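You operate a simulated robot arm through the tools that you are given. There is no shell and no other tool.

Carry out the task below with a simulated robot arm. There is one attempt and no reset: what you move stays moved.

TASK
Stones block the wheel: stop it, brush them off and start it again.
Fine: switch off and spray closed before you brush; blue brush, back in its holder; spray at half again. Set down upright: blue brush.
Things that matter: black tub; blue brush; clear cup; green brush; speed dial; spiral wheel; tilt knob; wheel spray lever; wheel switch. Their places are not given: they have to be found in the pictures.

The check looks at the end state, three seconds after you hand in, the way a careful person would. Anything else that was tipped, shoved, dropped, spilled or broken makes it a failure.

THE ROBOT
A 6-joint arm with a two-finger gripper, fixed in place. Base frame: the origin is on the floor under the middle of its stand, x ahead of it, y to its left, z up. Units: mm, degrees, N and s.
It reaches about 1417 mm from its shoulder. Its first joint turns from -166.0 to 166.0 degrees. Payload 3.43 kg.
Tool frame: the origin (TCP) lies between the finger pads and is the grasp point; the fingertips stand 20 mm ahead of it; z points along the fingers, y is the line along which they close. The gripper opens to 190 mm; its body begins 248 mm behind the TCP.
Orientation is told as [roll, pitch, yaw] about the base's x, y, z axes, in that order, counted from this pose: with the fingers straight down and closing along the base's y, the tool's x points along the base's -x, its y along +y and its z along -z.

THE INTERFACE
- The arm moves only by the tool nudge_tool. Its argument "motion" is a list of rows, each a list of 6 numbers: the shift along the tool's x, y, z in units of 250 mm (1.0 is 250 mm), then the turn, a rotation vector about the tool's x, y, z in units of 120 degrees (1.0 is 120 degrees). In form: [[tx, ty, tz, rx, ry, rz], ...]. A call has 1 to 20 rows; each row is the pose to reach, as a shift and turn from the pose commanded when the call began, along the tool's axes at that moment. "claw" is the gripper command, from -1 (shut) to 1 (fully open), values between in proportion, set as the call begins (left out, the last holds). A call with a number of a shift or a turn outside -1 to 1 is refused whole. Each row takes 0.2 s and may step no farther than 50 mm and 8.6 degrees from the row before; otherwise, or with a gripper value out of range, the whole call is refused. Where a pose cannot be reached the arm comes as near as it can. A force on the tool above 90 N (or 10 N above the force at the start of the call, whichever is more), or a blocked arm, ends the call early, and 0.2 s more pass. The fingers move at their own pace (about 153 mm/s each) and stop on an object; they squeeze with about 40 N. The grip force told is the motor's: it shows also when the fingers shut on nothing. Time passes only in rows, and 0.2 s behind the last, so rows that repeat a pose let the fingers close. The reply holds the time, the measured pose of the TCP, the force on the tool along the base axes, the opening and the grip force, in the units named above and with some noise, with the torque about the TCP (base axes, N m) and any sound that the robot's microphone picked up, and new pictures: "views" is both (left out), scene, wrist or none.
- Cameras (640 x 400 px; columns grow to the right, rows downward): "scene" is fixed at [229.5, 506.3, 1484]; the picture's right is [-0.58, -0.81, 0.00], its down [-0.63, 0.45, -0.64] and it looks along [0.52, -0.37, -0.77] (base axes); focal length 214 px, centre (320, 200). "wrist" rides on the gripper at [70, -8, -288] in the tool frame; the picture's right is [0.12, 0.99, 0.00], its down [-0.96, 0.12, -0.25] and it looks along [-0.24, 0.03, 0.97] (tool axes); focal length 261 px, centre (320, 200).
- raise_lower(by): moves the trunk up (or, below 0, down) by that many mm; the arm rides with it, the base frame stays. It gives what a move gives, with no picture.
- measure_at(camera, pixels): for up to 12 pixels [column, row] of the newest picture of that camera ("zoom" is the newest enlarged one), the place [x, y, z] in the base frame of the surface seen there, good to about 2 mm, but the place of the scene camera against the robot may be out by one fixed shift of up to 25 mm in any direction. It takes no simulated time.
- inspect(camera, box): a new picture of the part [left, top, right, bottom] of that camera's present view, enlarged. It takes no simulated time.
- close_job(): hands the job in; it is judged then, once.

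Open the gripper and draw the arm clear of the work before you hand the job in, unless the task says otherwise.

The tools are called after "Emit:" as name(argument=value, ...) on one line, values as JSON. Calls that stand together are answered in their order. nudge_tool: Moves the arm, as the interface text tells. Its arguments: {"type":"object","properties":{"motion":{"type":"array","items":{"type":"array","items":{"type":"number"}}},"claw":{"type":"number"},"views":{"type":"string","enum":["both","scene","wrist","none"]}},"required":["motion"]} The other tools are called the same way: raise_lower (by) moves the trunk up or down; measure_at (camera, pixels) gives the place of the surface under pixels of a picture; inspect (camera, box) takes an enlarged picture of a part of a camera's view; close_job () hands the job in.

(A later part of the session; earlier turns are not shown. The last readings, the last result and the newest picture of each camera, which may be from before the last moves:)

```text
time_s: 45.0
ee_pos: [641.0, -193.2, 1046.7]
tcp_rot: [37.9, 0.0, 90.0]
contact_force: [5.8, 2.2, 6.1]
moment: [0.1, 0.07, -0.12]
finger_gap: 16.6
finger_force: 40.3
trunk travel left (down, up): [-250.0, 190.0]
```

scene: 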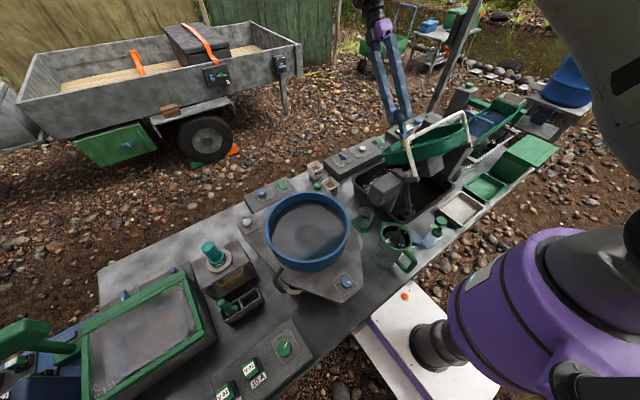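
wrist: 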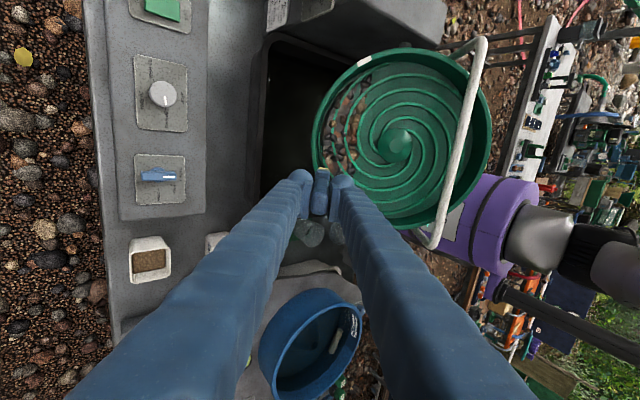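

Light contact of ~8 N. I stroke downhill keeping this press.

Emit:
nudge_tool(motion=[[0, -0.03, 0.003, 0, 0, 0], [0, -0.06, 0.003, 0, 0, 0], [0, -0.09, 0.003, 0, 0, 0], [0, -0.12, 0.003, 0, 0, 0], [0, -0.15, 0.003, 0, 0, 0], [0, -0.18, 0.003, 0, 0, 0], [0, -0.21, 0.003, 0, 0, 0], [0, -0.24, 0.003, 0, 0, 0], [0, -0.26, 0.003, 0, 0, 0]], views="wrist")

Emit:
inspect(camera="wrist", box=[280, 80, 440, 180])

Emit:
inspect(camera="scene", box=[370, 110, 450, 170])

```text
time_s: 47.0
ee_pos: [692.1, -195.3, 1006.9]
tcp_rot: [38.1, -0.1, 89.9]
contact_force: [0.8, 0.3, 0.2]
moment: [-0.01, -0.01, -0.03]
finger_gap: 16.1
finger_force: 40.1
trunk travel left (down, up): [-250.0, 190.0]
```

wrist: 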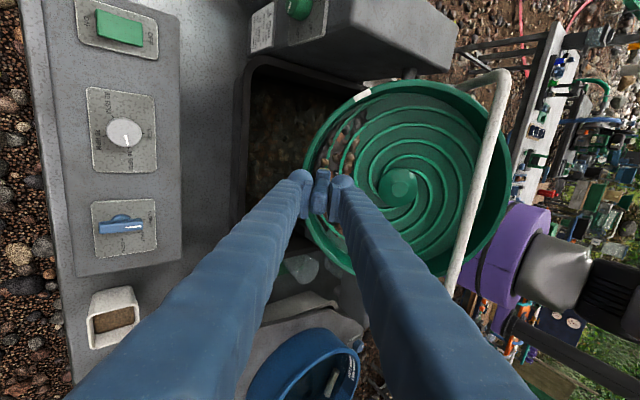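

```text
4.00 times, centred on (360, 130) of wrist
```

zoom: 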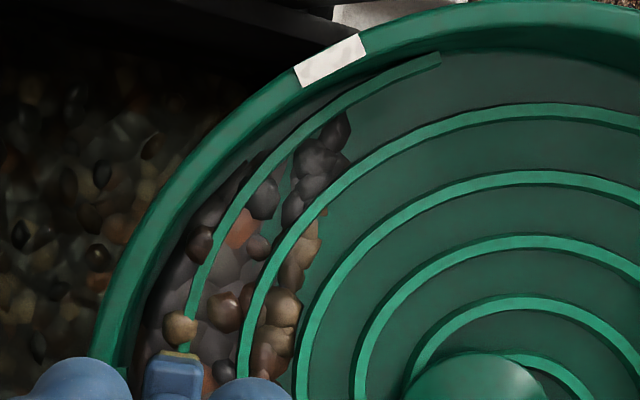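

```text
6.67 times, centred on (410, 140) of scene
```

zoom: 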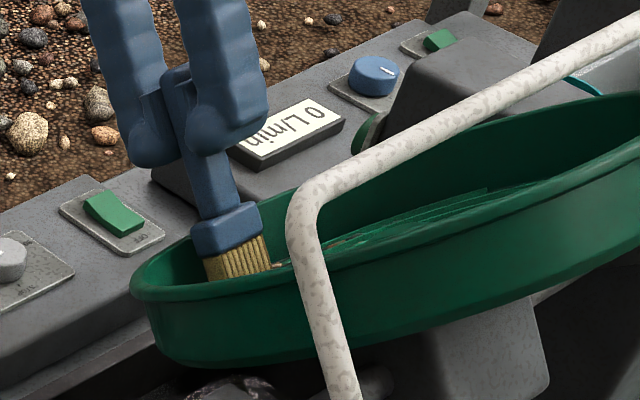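

Stones now lie in the black tub (dark lumps at zoom (80,230)), so pressed strokes do move them off. I lift slightly to see what remains on the wheel.

Emit:
nudge_tool(motion=[[0, 0, -0.1, 0, 0, 0], [-0.06, 0.02, -0.2, 0, 0, 0], [-0.16, 0.02, -0.26, 0, 0, 0], [-0.26, 0.02, -0.26, 0, 0, 0], [-0.26, 0.02, -0.26, 0, 0, 0]], views="wrist")

Emit:
inspect(camera="wrist", box=[240, 60, 440, 200])

```text
time_s: 48.2
ee_pos: [725.9, -128.0, 1059.1]
tcp_rot: [38.1, 0.2, 89.9]
contact_force: [-0.3, -0.4, -0.3]
moment: [-0.08, -0.01, 0.01]
finger_gap: 16.3
finger_force: 39.8
trunk travel left (down, up): [-250.0, 190.0]
```

wrist: 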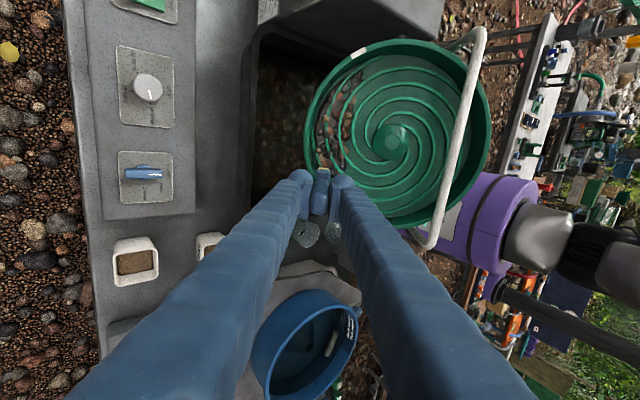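

```text
2.86 times, centred on (340, 130) of wrist
```

zoom: 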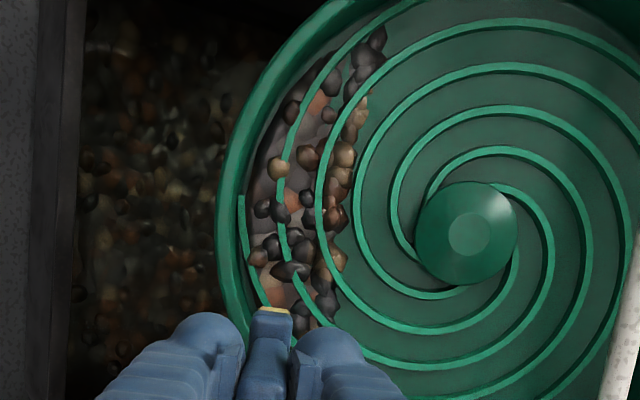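

Tub now holds many stones, though the wheel still carries a layer. I make the next pressed stroke in the lane y≈-150, all in one slow call, then lift.

Emit:
nudge_tool(motion=[[0.03, 0.07, 0.07, 0, 0, 0], [0.06, 0.145, 0.14, 0, 0, 0], [0.088, 0.218, 0.2156, 0, 0, 0], [0.088, 0.218, 0.235, 0, 0, 0], [0.088, 0.218, 0.2516, 0, 0, 0], [0.088, 0.188, 0.2525, 0, 0, 0], [0.088, 0.158, 0.2525, 0, 0, 0], [0.088, 0.128, 0.2525, 0, 0, 0], [0.088, 0.098, 0.2525, 0, 0, 0], [0.088, 0.068, 0.2525, 0, 0, 0], [0.088, 0.038, 0.2525, 0, 0, 0], [0.088, 0.018, 0.2525, 0, 0, 0]], views="wrist")

Emit:
inspect(camera="wrist", box=[240, 60, 440, 200])

```text
time_s: 50.8
ee_pos: [683.9, -151.4, 1013.0]
tcp_rot: [38.1, -0.1, 90.0]
contact_force: [0.8, 0.4, -0.9]
moment: [-0.04, -0.02, 0.01]
finger_gap: 16.3
finger_force: 40.3
trunk travel left (down, up): [-250.0, 190.0]
```

wrist: 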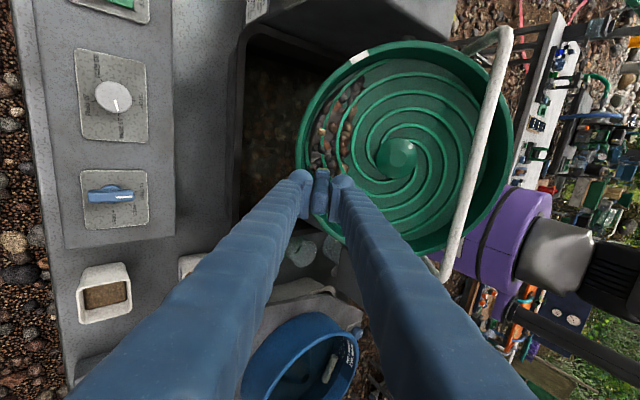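

```text
2.86 times, centred on (340, 130) of wrist
```

zoom: 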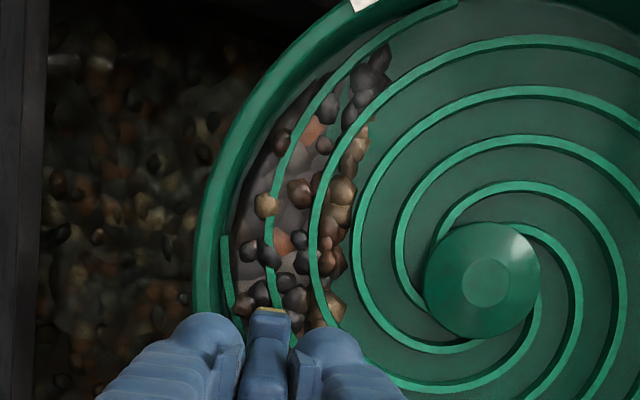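

The force is nearly zero at the stroke's end, so the floor falls a little steeper than my line. I press in small steps here to find the floor at the low end.

Emit:
nudge_tool(motion=[[0, 0, 0.006, 0, 0, 0], [0, 0, 0.012, 0, 0, 0], [0, 0, 0.018, 0, 0, 0]], views="none")

```text
time_s: 51.6
ee_pos: [682.2, -151.7, 1010.0]
tcp_rot: [37.8, 0.2, 89.9]
contact_force: [15.8, -2.1, 20.6]
moment: [-0.16, 0.14, 0.15]
finger_gap: 16.1
finger_force: 40.2
trunk travel left (down, up): [-250.0, 190.0]
```

Floor contact at the low end is ~3 mm deeper (26 N now), so the floor is ~41° steep. I lift, and repeat the middle-lane stroke (y≈-190) along the corrected line with steady press.

Emit:
nudge_tool(motion=[[0, 0, -0.1, 0, 0, 0], [0.05, 0.07, -0.1, 0, 0, 0], [0.1, 0.145, -0.1, 0, 0, 0], [0.154, 0.216, -0.1, 0, 0, 0], [0.154, 0.216, -0.05, 0, 0, 0], [0.154, 0.216, -0.018, 0, 0, 0], [0.154, 0.186, -0.0145, 0, 0, 0], [0.154, 0.156, -0.0125, 0, 0, 0], [0.154, 0.126, -0.0108, 0, 0, 0], [0.154, 0.096, -0.009, 0, 0, 0], [0.154, 0.066, -0.0073, 0, 0, 0], [0.154, 0.036, -0.0055, 0, 0, 0], [0.154, 0.006, -0.0038, 0, 0, 0], [0.154, -0.024, -0.002, 0, 0, 0], [0.154, -0.044, -0.001, 0, 0, 0]], views="wrist")

Emit:
inspect(camera="wrist", box=[240, 60, 440, 200])

```text
time_s: 54.8
ee_pos: [689.2, -190.8, 1003.9]
tcp_rot: [38.0, 0.0, 90.1]
contact_force: [7.7, 0.1, 15.0]
moment: [-0.04, 0.32, 0.02]
finger_gap: 16.4
finger_force: 40.9
trunk travel left (down, up): [-250.0, 190.0]
```

wrist: 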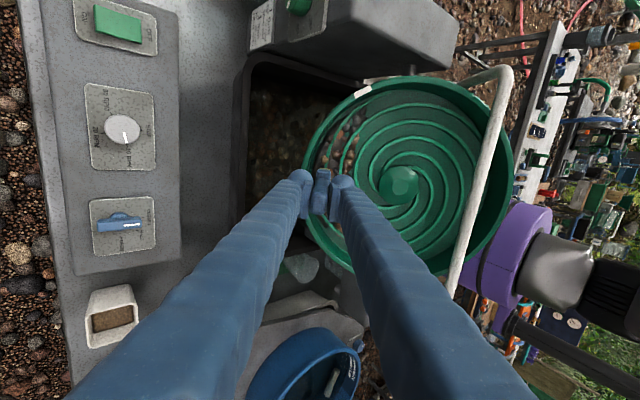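

```text
2.86 times, centred on (340, 130) of wrist
```

zoom: 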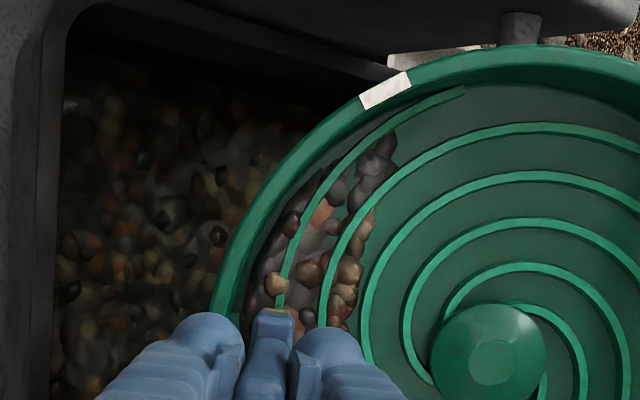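

The uphill stones in the middle lane look thinner, and more show in the tub. I lift and stroke the next lane at y≈-235.

Emit:
nudge_tool(motion=[[0, 0, -0.1, 0, 0, 0], [0.06, 0.08, -0.1, 0, 0, 0], [0.12, 0.165, -0.1, 0, 0, 0], [0.18, 0.25, -0.1, 0, 0, 0], [0.18, 0.25, -0.05, 0, 0, 0], [0.18, 0.25, -0.018, 0, 0, 0], [0.18, 0.22, -0.0165, 0, 0, 0], [0.18, 0.19, -0.0147, 0, 0, 0], [0.18, 0.16, -0.013, 0, 0, 0], [0.18, 0.13, -0.0112, 0, 0, 0], [0.18, 0.1, -0.0095, 0, 0, 0], [0.18, 0.07, -0.0078, 0, 0, 0], [0.18, 0.04, -0.006, 0, 0, 0], [0.18, 0.02, -0.005, 0, 0, 0]], views="wrist")

Emit:
inspect(camera="wrist", box=[240, 60, 440, 200])

```text
time_s: 57.8
ee_pos: [686.6, -234.3, 1006.2]
tcp_rot: [38.1, 0.0, 90.1]
contact_force: [-0.4, 0.4, 0.0]
moment: [0.02, 0.04, -0.04]
finger_gap: 16.5
finger_force: 40.0
trunk travel left (down, up): [-250.0, 190.0]
```

wrist: 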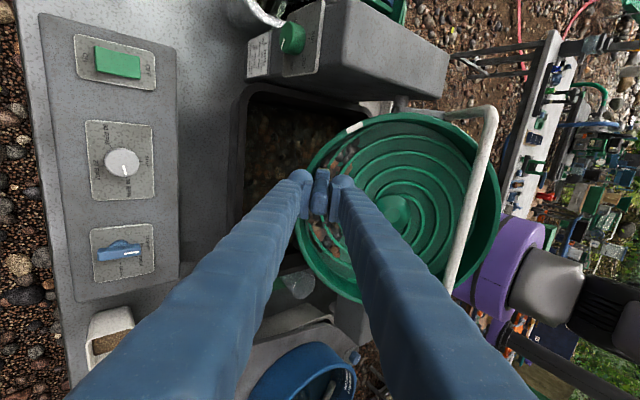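

```text
2.86 times, centred on (340, 130) of wrist
```

zoom: 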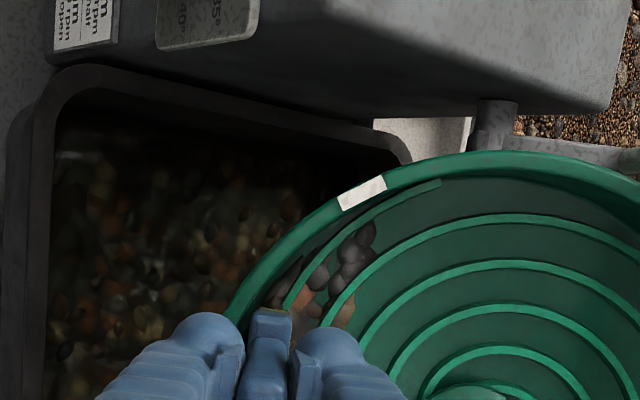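

I lift and move toward +y for a clear look at the whole wheel.

Emit:
nudge_tool(motion=[[0, 0, -0.1, 0, 0, 0], [-0.06, 0.02, -0.2, 0, 0, 0], [-0.2, 0.02, -0.25, 0, 0, 0], [-0.36, 0.02, -0.25, 0, 0, 0], [-0.44, 0.02, -0.25, 0, 0, 0], [-0.44, 0.02, -0.25, 0, 0, 0]], views="wrist")

Emit:
inspect(camera="wrist", box=[240, 40, 440, 180])

```text
time_s: 59.2
ee_pos: [722.7, -126.3, 1059.1]
tcp_rot: [38.2, 0.0, 90.0]
contact_force: [0.5, -0.3, 0.3]
moment: [0.0, -0.01, 0.03]
finger_gap: 16.3
finger_force: 40.1
trunk travel left (down, up): [-250.0, 190.0]
```

wrist: 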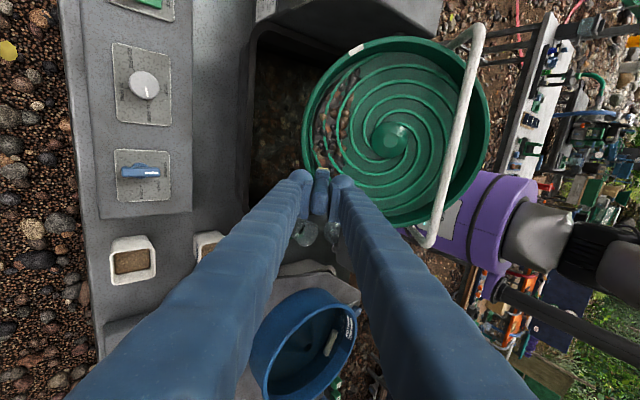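

```text
2.86 times, centred on (340, 110) of wrist
```

zoom: 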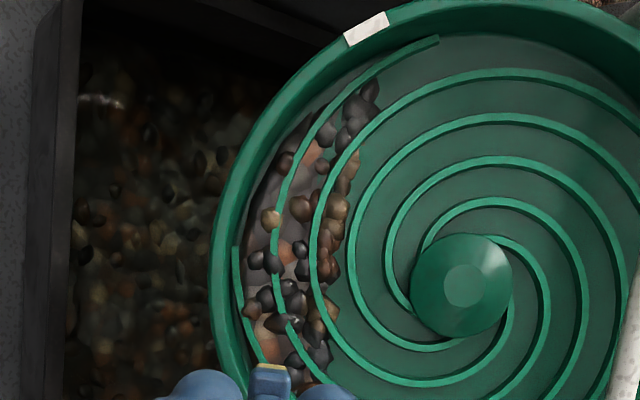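

The layout looks similar but perhaps thinner; I zoom closer and measure the stone layer against the floor.

Emit:
inspect(camera="wrist", box=[305, 55, 385, 180])

Emit:
measure_at(camera="wrist", pixels=[[316, 130], [322, 130], [330, 130], [338, 130], [346, 130], [354, 130], [330, 110], [340, 110], [350, 80], [340, 90], [328, 155], [345, 160]])

```text
3.20 times, centred on (345, 118) of wrist
```

zoom: 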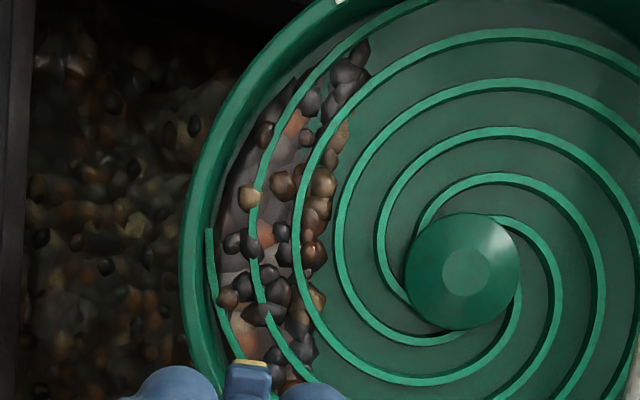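

```text
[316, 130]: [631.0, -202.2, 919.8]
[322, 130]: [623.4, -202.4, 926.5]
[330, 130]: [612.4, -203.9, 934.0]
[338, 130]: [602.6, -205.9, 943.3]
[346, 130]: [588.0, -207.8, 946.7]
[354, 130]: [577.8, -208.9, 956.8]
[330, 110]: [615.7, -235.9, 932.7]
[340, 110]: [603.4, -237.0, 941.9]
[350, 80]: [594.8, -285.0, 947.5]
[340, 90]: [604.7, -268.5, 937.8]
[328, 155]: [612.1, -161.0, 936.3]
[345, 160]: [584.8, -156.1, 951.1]
```

The layer seems a bit thinner but needs more work. I do two firmer strokes in one call, at y≈-210 and y≈-240, pressing a little deeper along the slope.

Emit:
nudge_tool(motion=[[0.11, 0.073, 0.069, 0, 0, 0], [0.22, 0.146, 0.138, 0, 0, 0], [0.335, 0.22, 0.207, 0, 0, 0], [0.335, 0.22, 0.2492, 0, 0, 0], [0.335, 0.17, 0.2528, 0, 0, 0], [0.335, 0.12, 0.2564, 0, 0, 0], [0.335, 0.07, 0.26, 0, 0, 0], [0.335, 0.02, 0.2636, 0, 0, 0], [0.335, -0.028, 0.2672, 0, 0, 0], [0.335, -0.028, 0.2, 0, 0, 0], [0.395, 0.09, 0.2, 0, 0, 0], [0.455, 0.21, 0.2, 0, 0, 0], [0.455, 0.21, 0.2492, 0, 0, 0], [0.455, 0.16, 0.2535, 0, 0, 0], [0.455, 0.11, 0.257, 0, 0, 0], [0.455, 0.06, 0.261, 0, 0, 0], [0.455, 0.01, 0.265, 0, 0, 0], [0.455, -0.015, 0.2675, 0, 0, 0]], views="wrist")

Emit:
inspect(camera="wrist", box=[240, 60, 440, 200])

```text
time_s: 63.0
ee_pos: [684.2, -237.8, 1004.0]
tcp_rot: [38.1, 0.1, 90.0]
contact_force: [18.9, -0.4, 39.1]
moment: [-0.1, 1.01, 0.08]
finger_gap: 16.7
finger_force: 40.0
trunk travel left (down, up): [-250.0, 190.0]
```

wrist: 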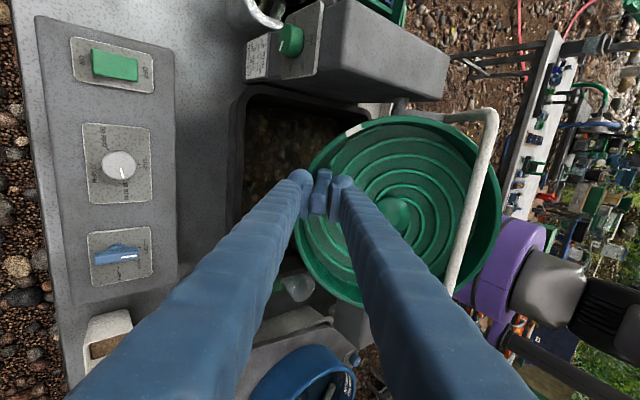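

```text
2.86 times, centred on (340, 130) of wrist
```

zoom: 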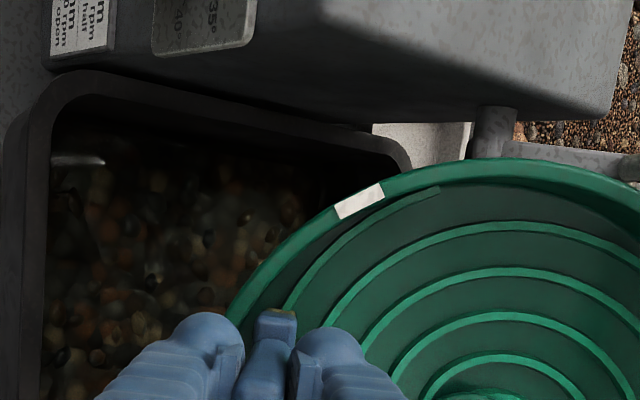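

The wheel floor now looks clean all over. I lift off and look at the whole wheel.

Emit:
nudge_tool(motion=[[0, 0.0, -0.1, 0, 0, 0], [-0.06, 0.02, -0.2, 0, 0, 0], [-0.2, 0.02, -0.25, 0, 0, 0], [-0.36, 0.02, -0.25, 0, 0, 0], [-0.44, 0.02, -0.25, 0, 0, 0], [-0.44, 0.02, -0.25, 0, 0, 0]])

Emit:
inspect(camera="wrist", box=[240, 20, 500, 220])

Emit:
inspect(camera="scene", box=[340, 100, 480, 220])

```text
time_s: 64.4
ee_pos: [717.2, -126.2, 1055.9]
tcp_rot: [38.2, 0.1, 89.9]
contact_force: [0.4, 0.3, 0.2]
moment: [-0.02, 0.01, 0.04]
finger_gap: 16.4
finger_force: 39.1
trunk travel left (down, up): [-250.0, 190.0]
```

scene: 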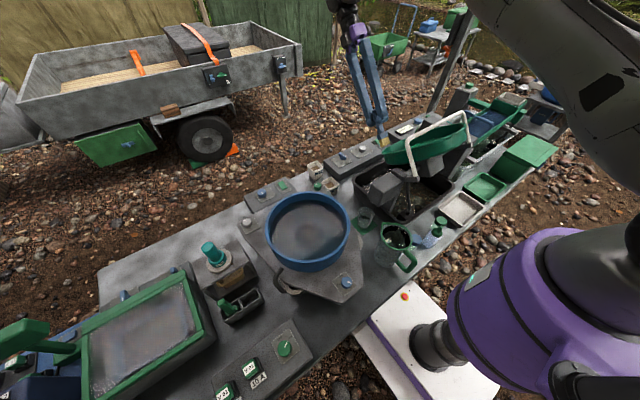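
wrist: 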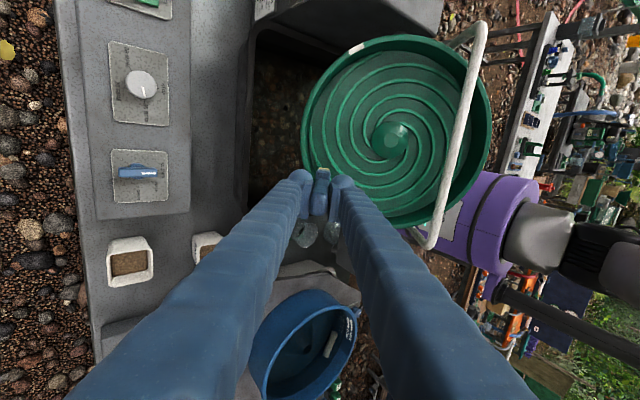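

```text
2.00 times, centred on (370, 120) of wrist
```

zoom: 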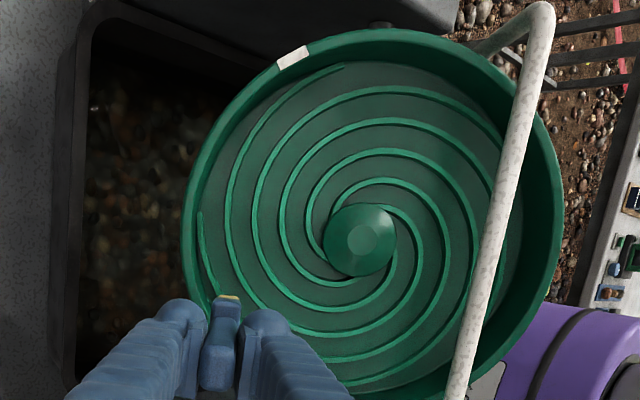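

```text
3.33 times, centred on (410, 160) of scene
```

zoom: 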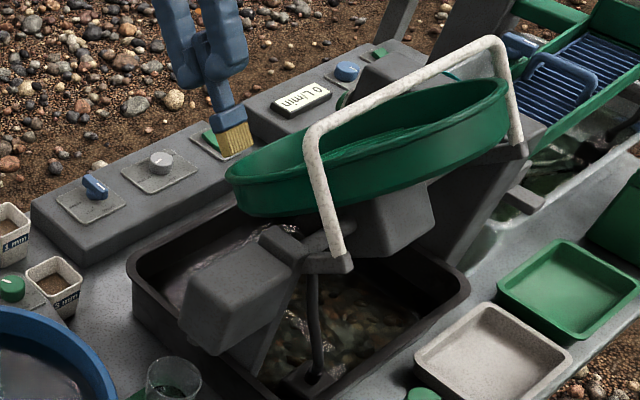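

The wheel is clean and the stones lie in the tub. I bring the tool back upright while rising, before carrying the brush back.

Emit:
nudge_tool(motion=[[-0.0173, 0.0277, -0.0495, 0.053, 0, 0], [-0.0347, 0.0553, -0.099, 0.106, 0, 0], [-0.052, 0.083, -0.1485, 0.159, 0, 0], [-0.0693, 0.1107, -0.198, 0.212, 0, 0], [-0.0867, 0.1383, -0.2475, 0.265, 0, 0], [-0.104, 0.166, -0.297, 0.318, 0, 0], [-0.104, 0.166, -0.297, 0.318, 0, 0]], views="wrist")

Emit:
inspect(camera="wrist", box=[340, 40, 560, 240])

```text
time_s: 66.0
ee_pos: [730.4, -101.8, 1139.6]
tcp_rot: [0.0, 0.1, 90.0]
contact_force: [0.7, 0.3, 0.0]
moment: [-0.01, 0.04, 0.0]
finger_gap: 16.5
finger_force: 40.2
trunk travel left (down, up): [-250.0, 190.0]
```

wrist: 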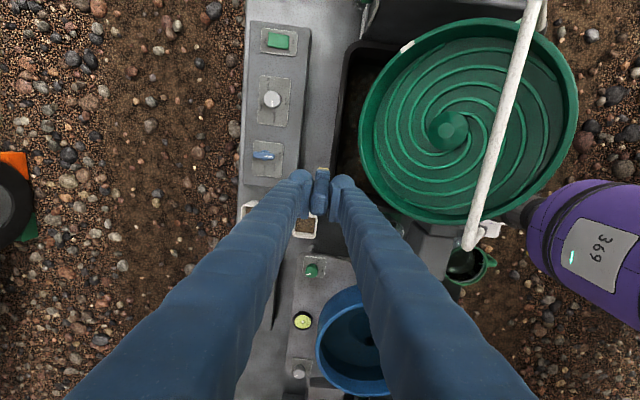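

```text
2.00 times, centred on (450, 140) of wrist
```

zoom: 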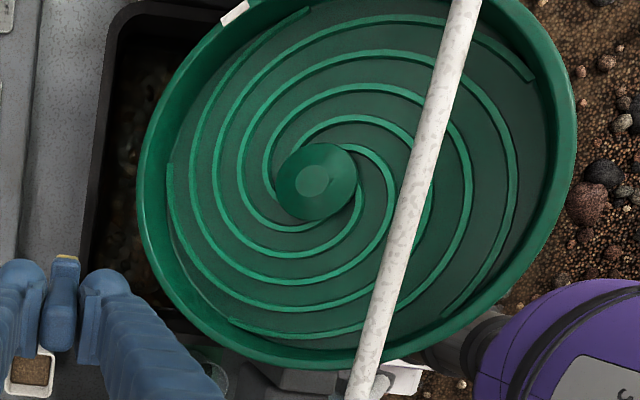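

The wheel is fully clear with the tool upright. I carry the brush back along the same route toward the holder.

Emit:
nudge_tool(motion=[[-0.1894, 0.0052, 0, 0, 0, 0], [-0.3788, 0.0104, 0, 0, 0, 0], [-0.5682, 0.0156, 0, 0, 0, 0], [-0.7576, 0.0208, 0, 0, 0, 0], [-0.947, 0.026, 0, 0, 0, 0]], views="none")

Emit:
nudge_tool(motion=[[-0.188, 0.027, 0, 0, 0, 0], [-0.376, 0.054, 0, 0, 0, 0], [-0.564, 0.082, 0, 0, 0, 0], [-0.752, 0.109, 0, 0, 0, 0], [-0.94, 0.136, 0, 0, 0, 0]], views="none")

Emit:
nudge_tool(motion=[[-0.133, 0.123, 0, 0, 0, 0], [-0.265, 0.245, 0, 0, 0, 0], [-0.398, 0.368, 0, 0, 0, 0], [-0.531, 0.491, 0, 0, 0, 0], [-0.663, 0.613, 0, 0, 0, 0], [-0.78, 0.72, 0, 0, 0, 0], [-0.78, 0.72, 0, 0, 0, 0]])

```text
time_s: 67.2
ee_pos: [726.3, 130.7, 1139.0]
tcp_rot: [0.0, 0.1, 90.0]
contact_force: [-0.4, -0.1, 0.1]
moment: [-0.05, -0.01, -0.02]
finger_gap: 16.5
finger_force: 40.2
trunk travel left (down, up): [-250.0, 190.0]
```

```text
time_s: 68.4
ee_pos: [690.4, 369.7, 1136.1]
tcp_rot: [-0.1, 0.1, 90.0]
contact_force: [0.4, 0.7, -1.3]
moment: [-0.08, -0.06, -0.01]
finger_gap: 16.7
finger_force: 40.1
trunk travel left (down, up): [-250.0, 190.0]
```

```text
time_s: 70.0
ee_pos: [510.3, 562.8, 1136.0]
tcp_rot: [-0.1, 0.1, 90.0]
contact_force: [-0.2, 1.1, 0.1]
moment: [-0.05, 0.0, -0.01]
finger_gap: 16.3
finger_force: 40.3
trunk travel left (down, up): [-250.0, 190.0]
```

scene: 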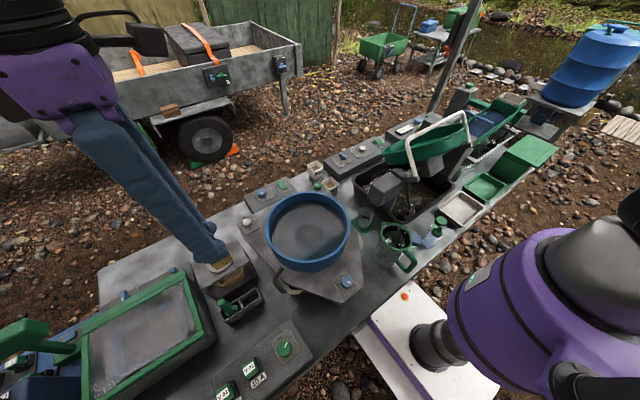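
wrist: 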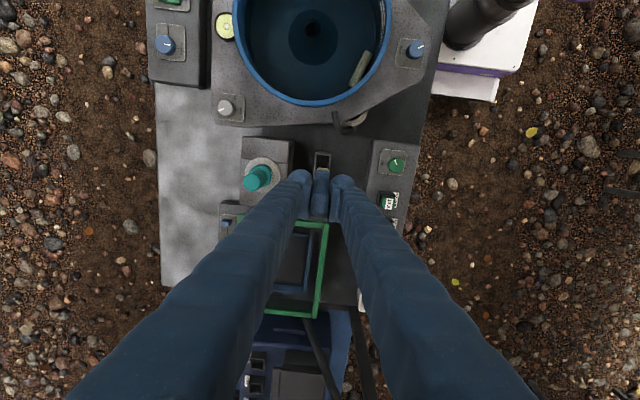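

I'm nearly above the holder; I zoom on the empty slot at (322,158) and measure its edges to align.

Emit:
inspect(camera="wrist", box=[290, 135, 354, 185])

Emit:
measure_at(camera="wrist", pixels=[[322, 152], [315, 160], [329, 160], [317, 154], [328, 154], [322, 157], [316, 167], [330, 167], [322, 149]])

Emit:
inspect(camera="scene", box=[180, 230, 280, 330])

```text
8.00 times, centred on (322, 160) of wrist
```

zoom: 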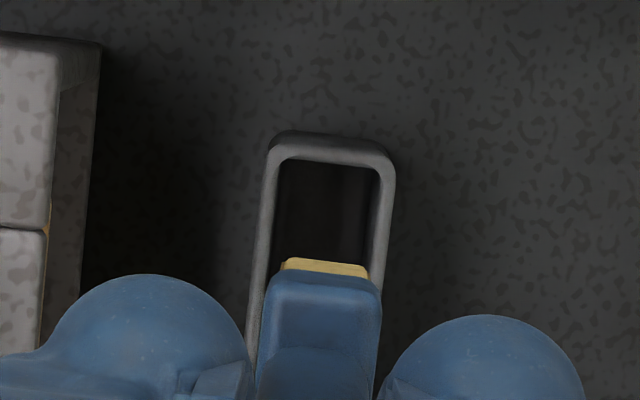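

```text
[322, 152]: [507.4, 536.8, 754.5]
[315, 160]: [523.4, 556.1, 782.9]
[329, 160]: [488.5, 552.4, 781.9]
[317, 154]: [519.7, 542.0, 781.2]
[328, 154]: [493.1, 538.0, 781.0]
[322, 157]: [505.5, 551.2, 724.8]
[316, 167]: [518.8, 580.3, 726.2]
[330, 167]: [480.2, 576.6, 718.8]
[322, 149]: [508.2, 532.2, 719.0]
```

```text
4.00 times, centred on (230, 280) of scene
```

zoom: 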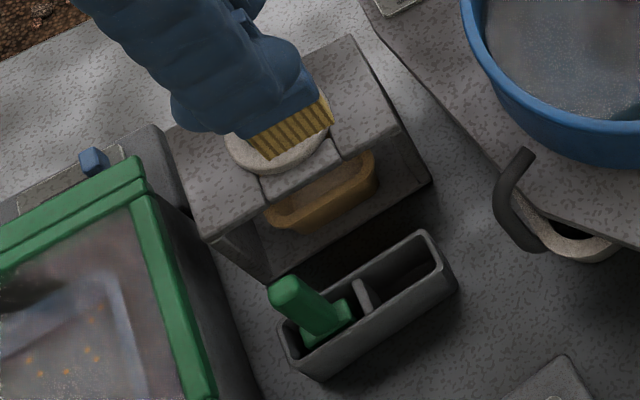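

The slot is centred on x≈506 with its floor at z≈725, matching the grasp pose (506,570,837). I align and descend to just above the holder.

Emit:
nudge_tool(motion=[[-0.0288, 0.0172, 0.1, 0, 0, 0], [-0.0288, 0.0172, 0.28, 0, 0, 0], [-0.0288, 0.0172, 0.46, 0, 0, 0], [-0.0288, 0.0172, 0.64, 0, 0, 0], [-0.0288, 0.0172, 0.8, 0, 0, 0], [-0.0288, 0.0172, 0.884, 0, 0, 0], [-0.0288, 0.0172, 0.884, 0, 0, 0], [-0.0288, 0.0172, 0.884, 0, 0, 0]])

Emit:
inspect(camera="wrist", box=[270, 120, 370, 220])

Emit:
inspect(camera="scene", box=[190, 240, 290, 330])

```text
time_s: 71.8
ee_pos: [505.6, 570.2, 920.7]
tcp_rot: [-0.1, 0.0, 90.1]
contact_force: [0.5, 0.2, -0.4]
moment: [0.01, 0.0, 0.03]
finger_gap: 16.4
finger_force: 40.4
trunk travel left (down, up): [-250.0, 190.0]
```

scene: 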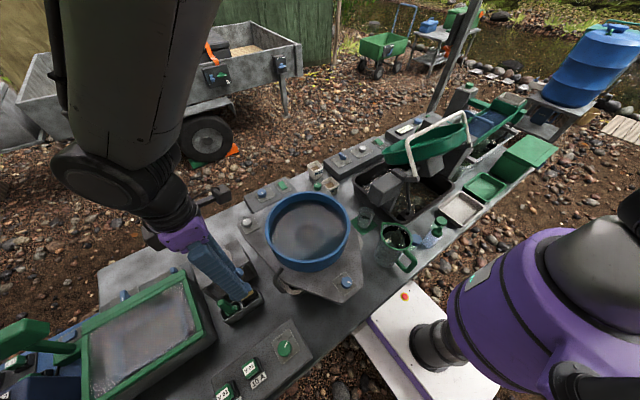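
wrist: 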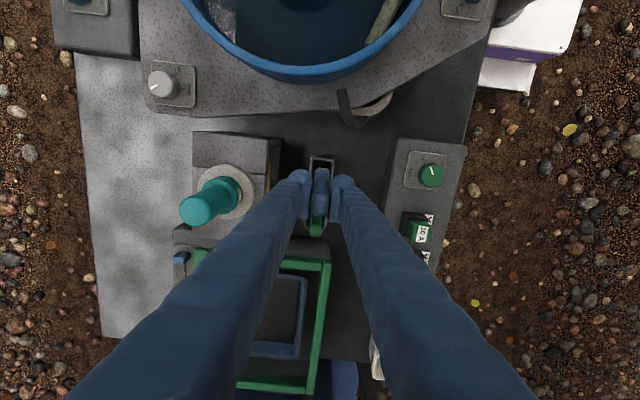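

```text
4.00 times, centred on (320, 170) of wrist
```

zoom: 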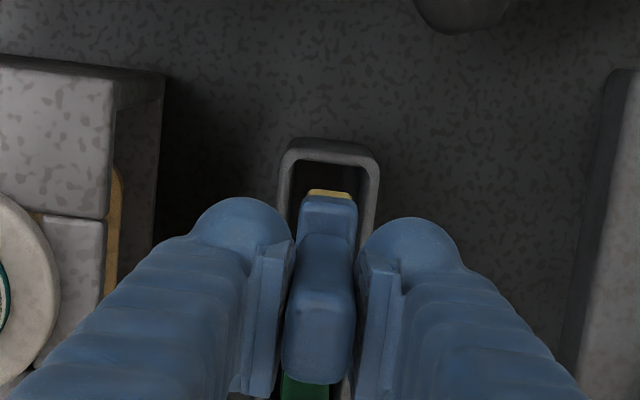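

```text
4.44 times, centred on (240, 285) of scene
```

zoom: 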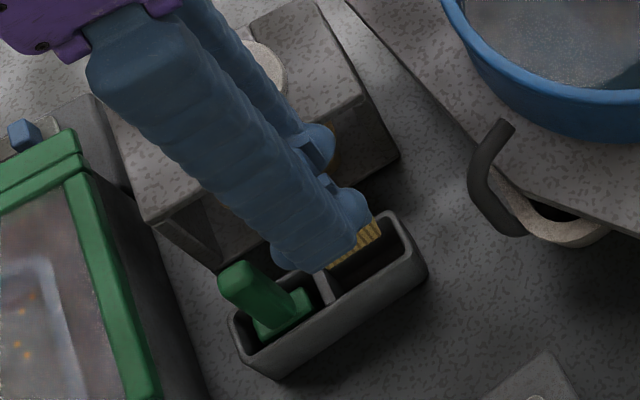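

Well aligned above the slot (505.6,570.2). I lower slowly into the holder.

Emit:
nudge_tool(motion=[[0, 0, 0.06, 0, 0, 0], [0, 0, 0.12, 0, 0, 0], [0, 0, 0.17, 0, 0, 0], [0, 0, 0.22, 0, 0, 0], [0, 0, 0.26, 0, 0, 0], [0, 0, 0.29, 0, 0, 0], [0, 0, 0.31, 0, 0, 0], [0, 0, 0.322, 0, 0, 0], [0, 0, 0.33, 0, 0, 0]])

Emit:
inspect(camera="wrist", box=[270, 120, 370, 220])

Emit:
inspect(camera="scene", box=[190, 240, 290, 330])

```text
time_s: 73.8
ee_pos: [507.0, 572.9, 837.5]
tcp_rot: [-0.1, 0.1, 90.0]
contact_force: [0.1, -0.1, -0.9]
moment: [0.01, 0.01, -0.02]
finger_gap: 16.3
finger_force: 40.1
trunk travel left (down, up): [-250.0, 190.0]
```

scene: 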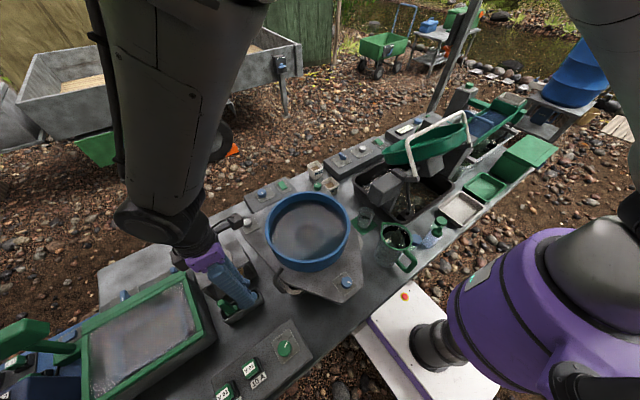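
wrist: 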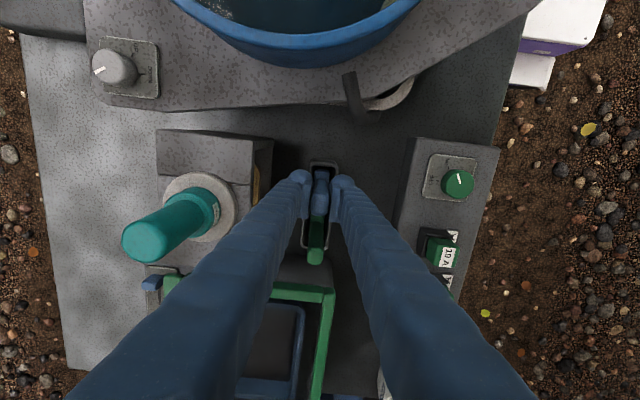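

```text
4.00 times, centred on (320, 170) of wrist
```

zoom: 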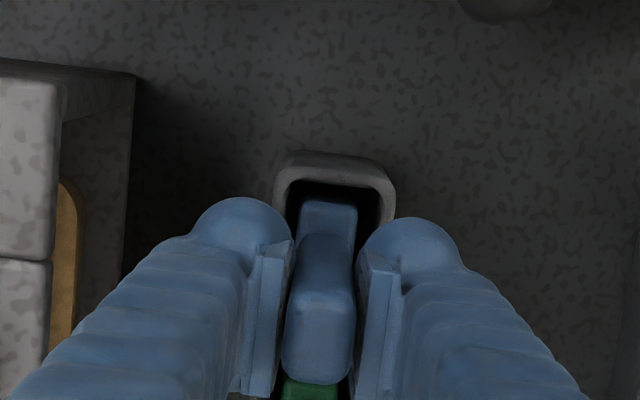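

```text
4.44 times, centred on (240, 285) of scene
```

zoom: 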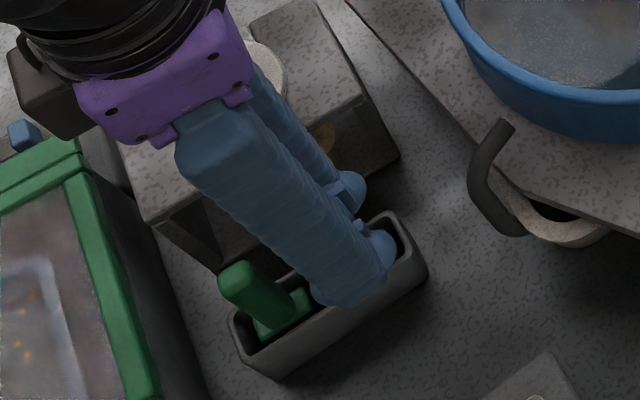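

The brush is in the slot but no floor contact felt yet. I lower in tiny steps until a light touch.

Emit:
nudge_tool(motion=[[0, 0, 0.006, 0, 0, 0], [0, 0, 0.012, 0, 0, 0], [0, 0, 0.012, 0, 0, 0]], views="none")

```text
time_s: 74.6
ee_pos: [505.5, 570.3, 835.0]
tcp_rot: [-0.1, 0.1, 90.0]
contact_force: [0.2, 0.4, -0.8]
moment: [0.07, 0.02, 0.01]
finger_gap: 16.3
finger_force: 39.6
trunk travel left (down, up): [-250.0, 190.0]
```

Still free at 835.0; I continue down in small steps.

Emit:
nudge_tool(motion=[[0, 0, 0.006, 0, 0, 0], [0, 0, 0.012, 0, 0, 0], [0, 0, 0.012, 0, 0, 0]], views="none")

```text
time_s: 75.4
ee_pos: [507.4, 571.8, 831.1]
tcp_rot: [-0.1, 0.1, 90.0]
contact_force: [-1.9, -3.3, 18.5]
moment: [-0.25, 0.02, -0.01]
finger_gap: 16.6
finger_force: 39.8
trunk travel left (down, up): [-250.0, 190.0]
```

Touch is felt (18 N): the brush stands on the holder's floor. I open the fingers and wait, then check.

Emit:
nudge_tool(motion=[[0, 0, -0.006, 0, 0, 0], [0, 0, -0.006, 0, 0, 0], [0, 0, -0.006, 0, 0, 0]], claw=-0.3, views="wrist")

Emit:
inspect(camera="wrist", box=[270, 120, 370, 220])

```text
time_s: 76.2
ee_pos: [505.7, 572.6, 831.2]
tcp_rot: [-0.1, 0.0, 90.0]
contact_force: [0.3, 0.1, -0.2]
moment: [-0.01, -0.03, 0.02]
finger_gap: 66.5
finger_force: 0.0
trunk travel left (down, up): [-250.0, 190.0]
```

wrist: 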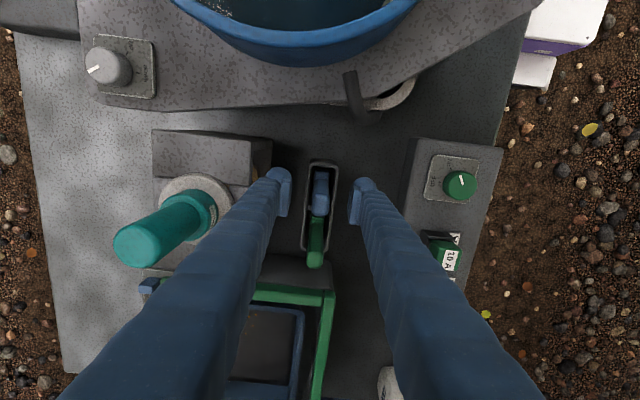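

```text
4.00 times, centred on (320, 170) of wrist
```

zoom: 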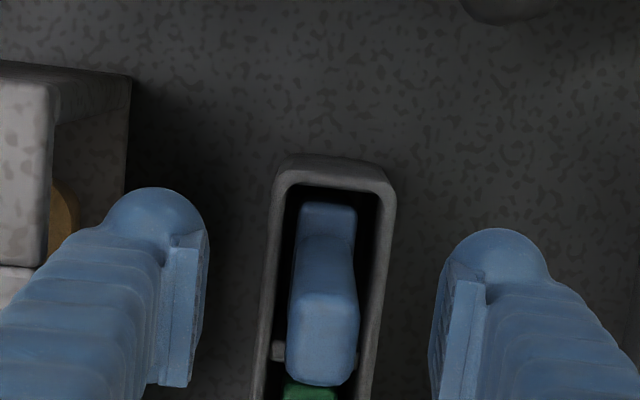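

Brush is free and upright in its slot. I rise straight up.

Emit:
nudge_tool(motion=[[0, 0, -0.1, 0, 0, 0], [0, 0, -0.25, 0, 0, 0], [0, 0, -0.43, 0, 0, 0], [0, 0, -0.61, 0, 0, 0], [0, 0, -0.79, 0, 0, 0], [0, 0, -0.97, 0, 0, 0], [0, 0, -1.0, 0, 0, 0]])

Emit:
inspect(camera="wrist", box=[280, 130, 360, 230])

Emit:
inspect(camera="scene", box=[200, 260, 290, 330])

Emit:
measure_at(camera="wrist", pixels=[[320, 172], [320, 168], [320, 176], [317, 175], [323, 175], [320, 160]])

```text
time_s: 77.8
ee_pos: [506.7, 573.0, 1085.3]
tcp_rot: [-0.1, 0.2, 90.0]
contact_force: [0.3, -0.8, -1.0]
moment: [0.05, -0.03, 0.03]
finger_gap: 66.4
finger_force: 0.1
trunk travel left (down, up): [-250.0, 190.0]
```

scene: 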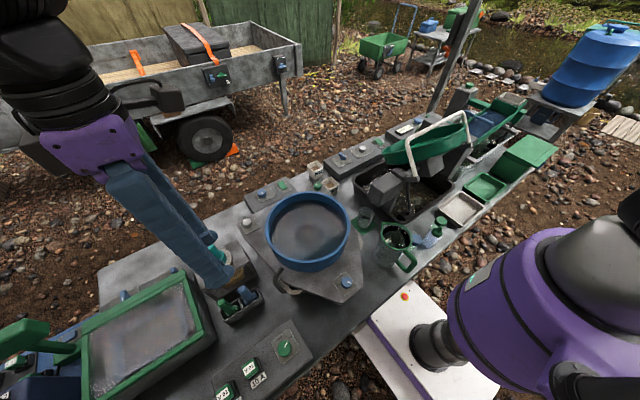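
wrist: 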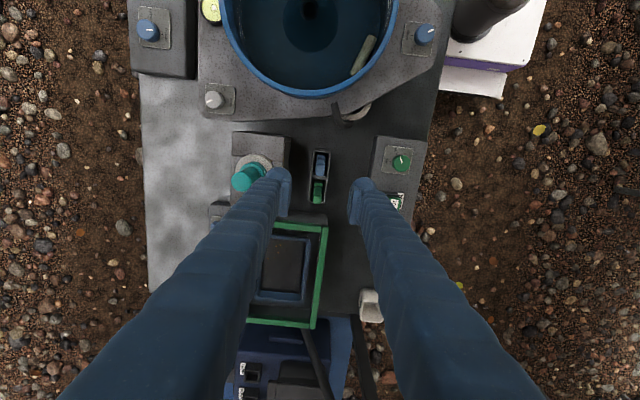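

```text
4.00 times, centred on (320, 180) of wrist
```

zoom: 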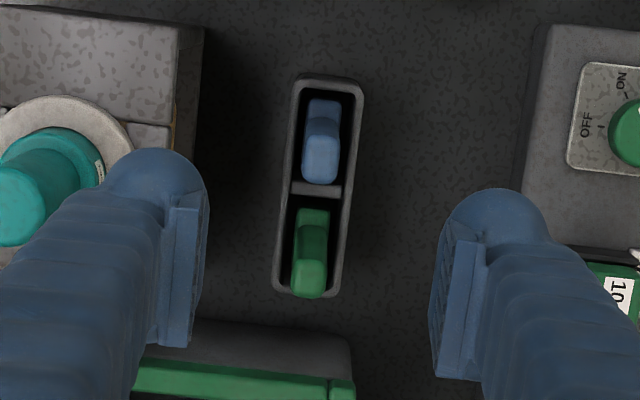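

```text
5.71 times, centred on (245, 295) of scene
```

zoom: 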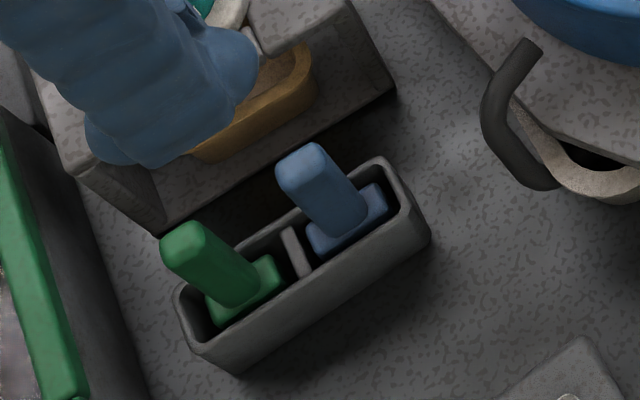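

```text
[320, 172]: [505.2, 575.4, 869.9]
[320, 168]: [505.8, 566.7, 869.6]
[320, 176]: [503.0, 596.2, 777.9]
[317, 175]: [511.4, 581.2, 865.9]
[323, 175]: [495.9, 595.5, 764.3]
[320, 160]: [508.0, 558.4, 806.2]
```

The blue brush is back upright in its holder (top z≈870 as before). Now I travel back toward the spray lever by the same route.

Emit:
nudge_tool(motion=[[0.0, 0.0, -0.1, 0, 0, 0], [0.1331, -0.1046, -0.18, 0, 0, 0], [0.2663, -0.2091, -0.18, 0, 0, 0], [0.3994, -0.3137, -0.18, 0, 0, 0], [0.5326, -0.4183, -0.18, 0, 0, 0], [0.6657, -0.5229, -0.18, 0, 0, 0], [0.7989, -0.6274, -0.18, 0, 0, 0], [0.932, -0.732, -0.18, 0, 0, 0]], views="none", claw=-0.5)

Emit:
nudge_tool(motion=[[0.17, -0.08, 0, 0, 0, 0.066], [0.34, -0.16, 0, 0, 0, 0.132], [0.51, -0.24, 0, 0, 0, 0.198], [0.68, -0.32, 0, 0, 0, 0.264], [0.85, -0.4, 0, 0, 0, 0.33], [0.98, -0.46, 0, 0, 0, 0.39], [0.98, -0.46, 0, 0, 0, 0.45], [0.98, -0.46, 0, 0, 0, 0.51], [0.98, -0.46, 0, 0, 0, 0.57], [0.98, -0.46, 0, 0, 0, 0.63], [0.98, -0.46, 0, 0, 0, 0.69], [0.98, -0.46, 0, 0, 0, 0.75], [0.98, -0.46, 0, 0, 0, 0.75]])

```text
time_s: 79.6
ee_pos: [692.8, 338.1, 1128.6]
tcp_rot: [0.0, 0.0, 90.0]
contact_force: [-0.5, -1.3, -1.0]
moment: [0.08, 0.06, -0.01]
finger_gap: 47.6
finger_force: 0.1
trunk travel left (down, up): [-250.0, 190.0]
```

```text
time_s: 82.4
ee_pos: [804.3, 92.9, 1125.6]
tcp_rot: [-0.1, -0.1, -0.1]
contact_force: [1.2, 0.2, 1.4]
moment: [0.0, 0.03, -0.01]
finger_gap: 47.5
finger_force: 0.0
trunk travel left (down, up): [-250.0, 190.0]
```

scene: 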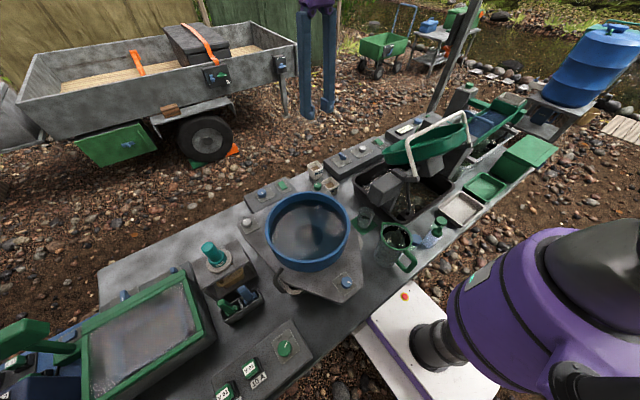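
wrist: 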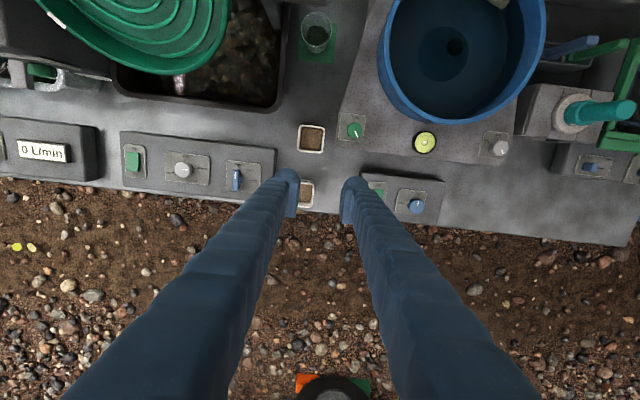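

Yaw is 0 again and the lever still points at CLOSED. I go laterally over the lever, then down to z≈900.

Emit:
nudge_tool(motion=[[-0.05, -0.158, 0, 0, 0, 0], [-0.1, -0.315, 0, 0, 0, 0], [-0.15, -0.473, 0, 0, 0, 0], [-0.2, -0.63, 0, 0, 0, 0], [-0.249, -0.788, 0, 0, 0, 0], [-0.249, -0.788, 0.18, 0, 0, 0], [-0.249, -0.788, 0.36, 0, 0, 0], [-0.249, -0.788, 0.54, 0, 0, 0], [-0.249, -0.788, 0.72, 0, 0, 0], [-0.249, -0.788, 0.9, 0, 0, 0], [-0.249, -0.788, 0.9, 0, 0, 0]], claw=-0.45, views="wrist")

Emit:
inspect(camera="wrist", box=[240, 130, 400, 230])

Emit:
measure_at(camera="wrist", pixels=[[320, 175], [320, 185], [320, 165], [316, 180], [324, 180], [320, 180]])

```text
time_s: 84.8
ee_pos: [864.9, -102.3, 901.1]
tcp_rot: [0.0, -0.1, 0.0]
contact_force: [0.2, -1.2, 0.3]
moment: [0.03, -0.05, -0.03]
finger_gap: 52.3
finger_force: 0.1
trunk travel left (down, up): [-250.0, 190.0]
```

wrist: 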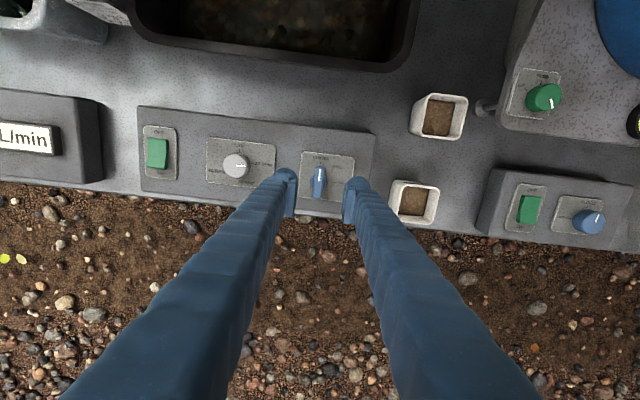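

```text
4.00 times, centred on (320, 180) of wrist
```

zoom: 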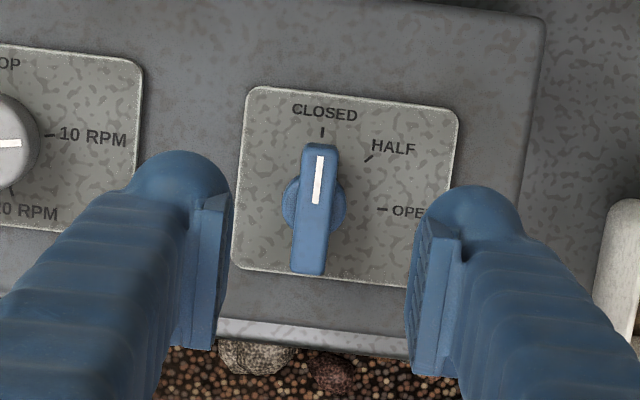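

```text
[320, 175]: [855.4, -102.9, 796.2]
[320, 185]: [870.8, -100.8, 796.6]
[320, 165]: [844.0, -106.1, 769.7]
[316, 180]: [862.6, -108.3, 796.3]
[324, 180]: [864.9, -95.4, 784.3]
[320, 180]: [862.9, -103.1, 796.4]
```

The lever stands at CLOSED between the fingers (blade centre ≈(867,-104.5)). I descend around it and close.

Emit:
nudge_tool(motion=[[-0.0064, -0.009, 0.16, 0, 0, 0], [-0.0064, -0.009, 0.3, 0, 0, 0], [-0.0064, -0.009, 0.384, 0, 0, 0], [-0.0064, -0.009, 0.384, 0, 0, 0]], views="wrist")

Emit:
inspect(camera="wrist", box=[240, 130, 400, 230])

```text
time_s: 85.8
ee_pos: [868.4, -105.2, 806.7]
tcp_rot: [-0.1, 0.0, 0.0]
contact_force: [0.3, 0.7, -0.7]
moment: [-0.02, 0.0, 0.01]
finger_gap: 52.7
finger_force: 0.0
trunk travel left (down, up): [-250.0, 190.0]
```

wrist: 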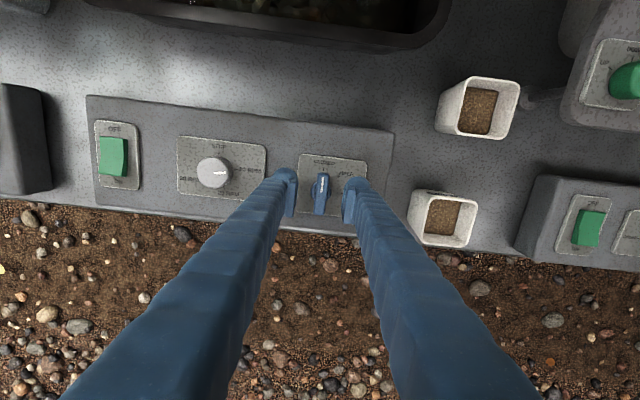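

```text
4.00 times, centred on (320, 180) of wrist
```

zoom: 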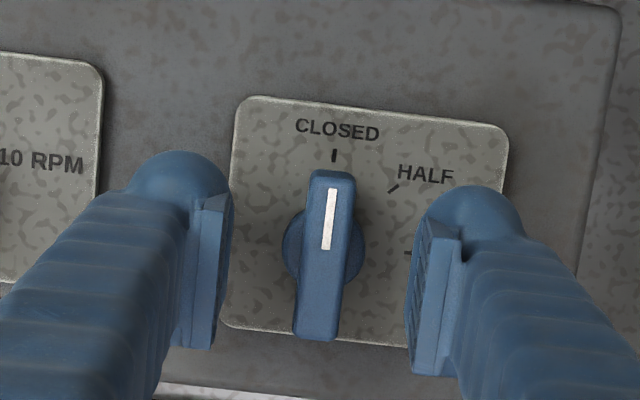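

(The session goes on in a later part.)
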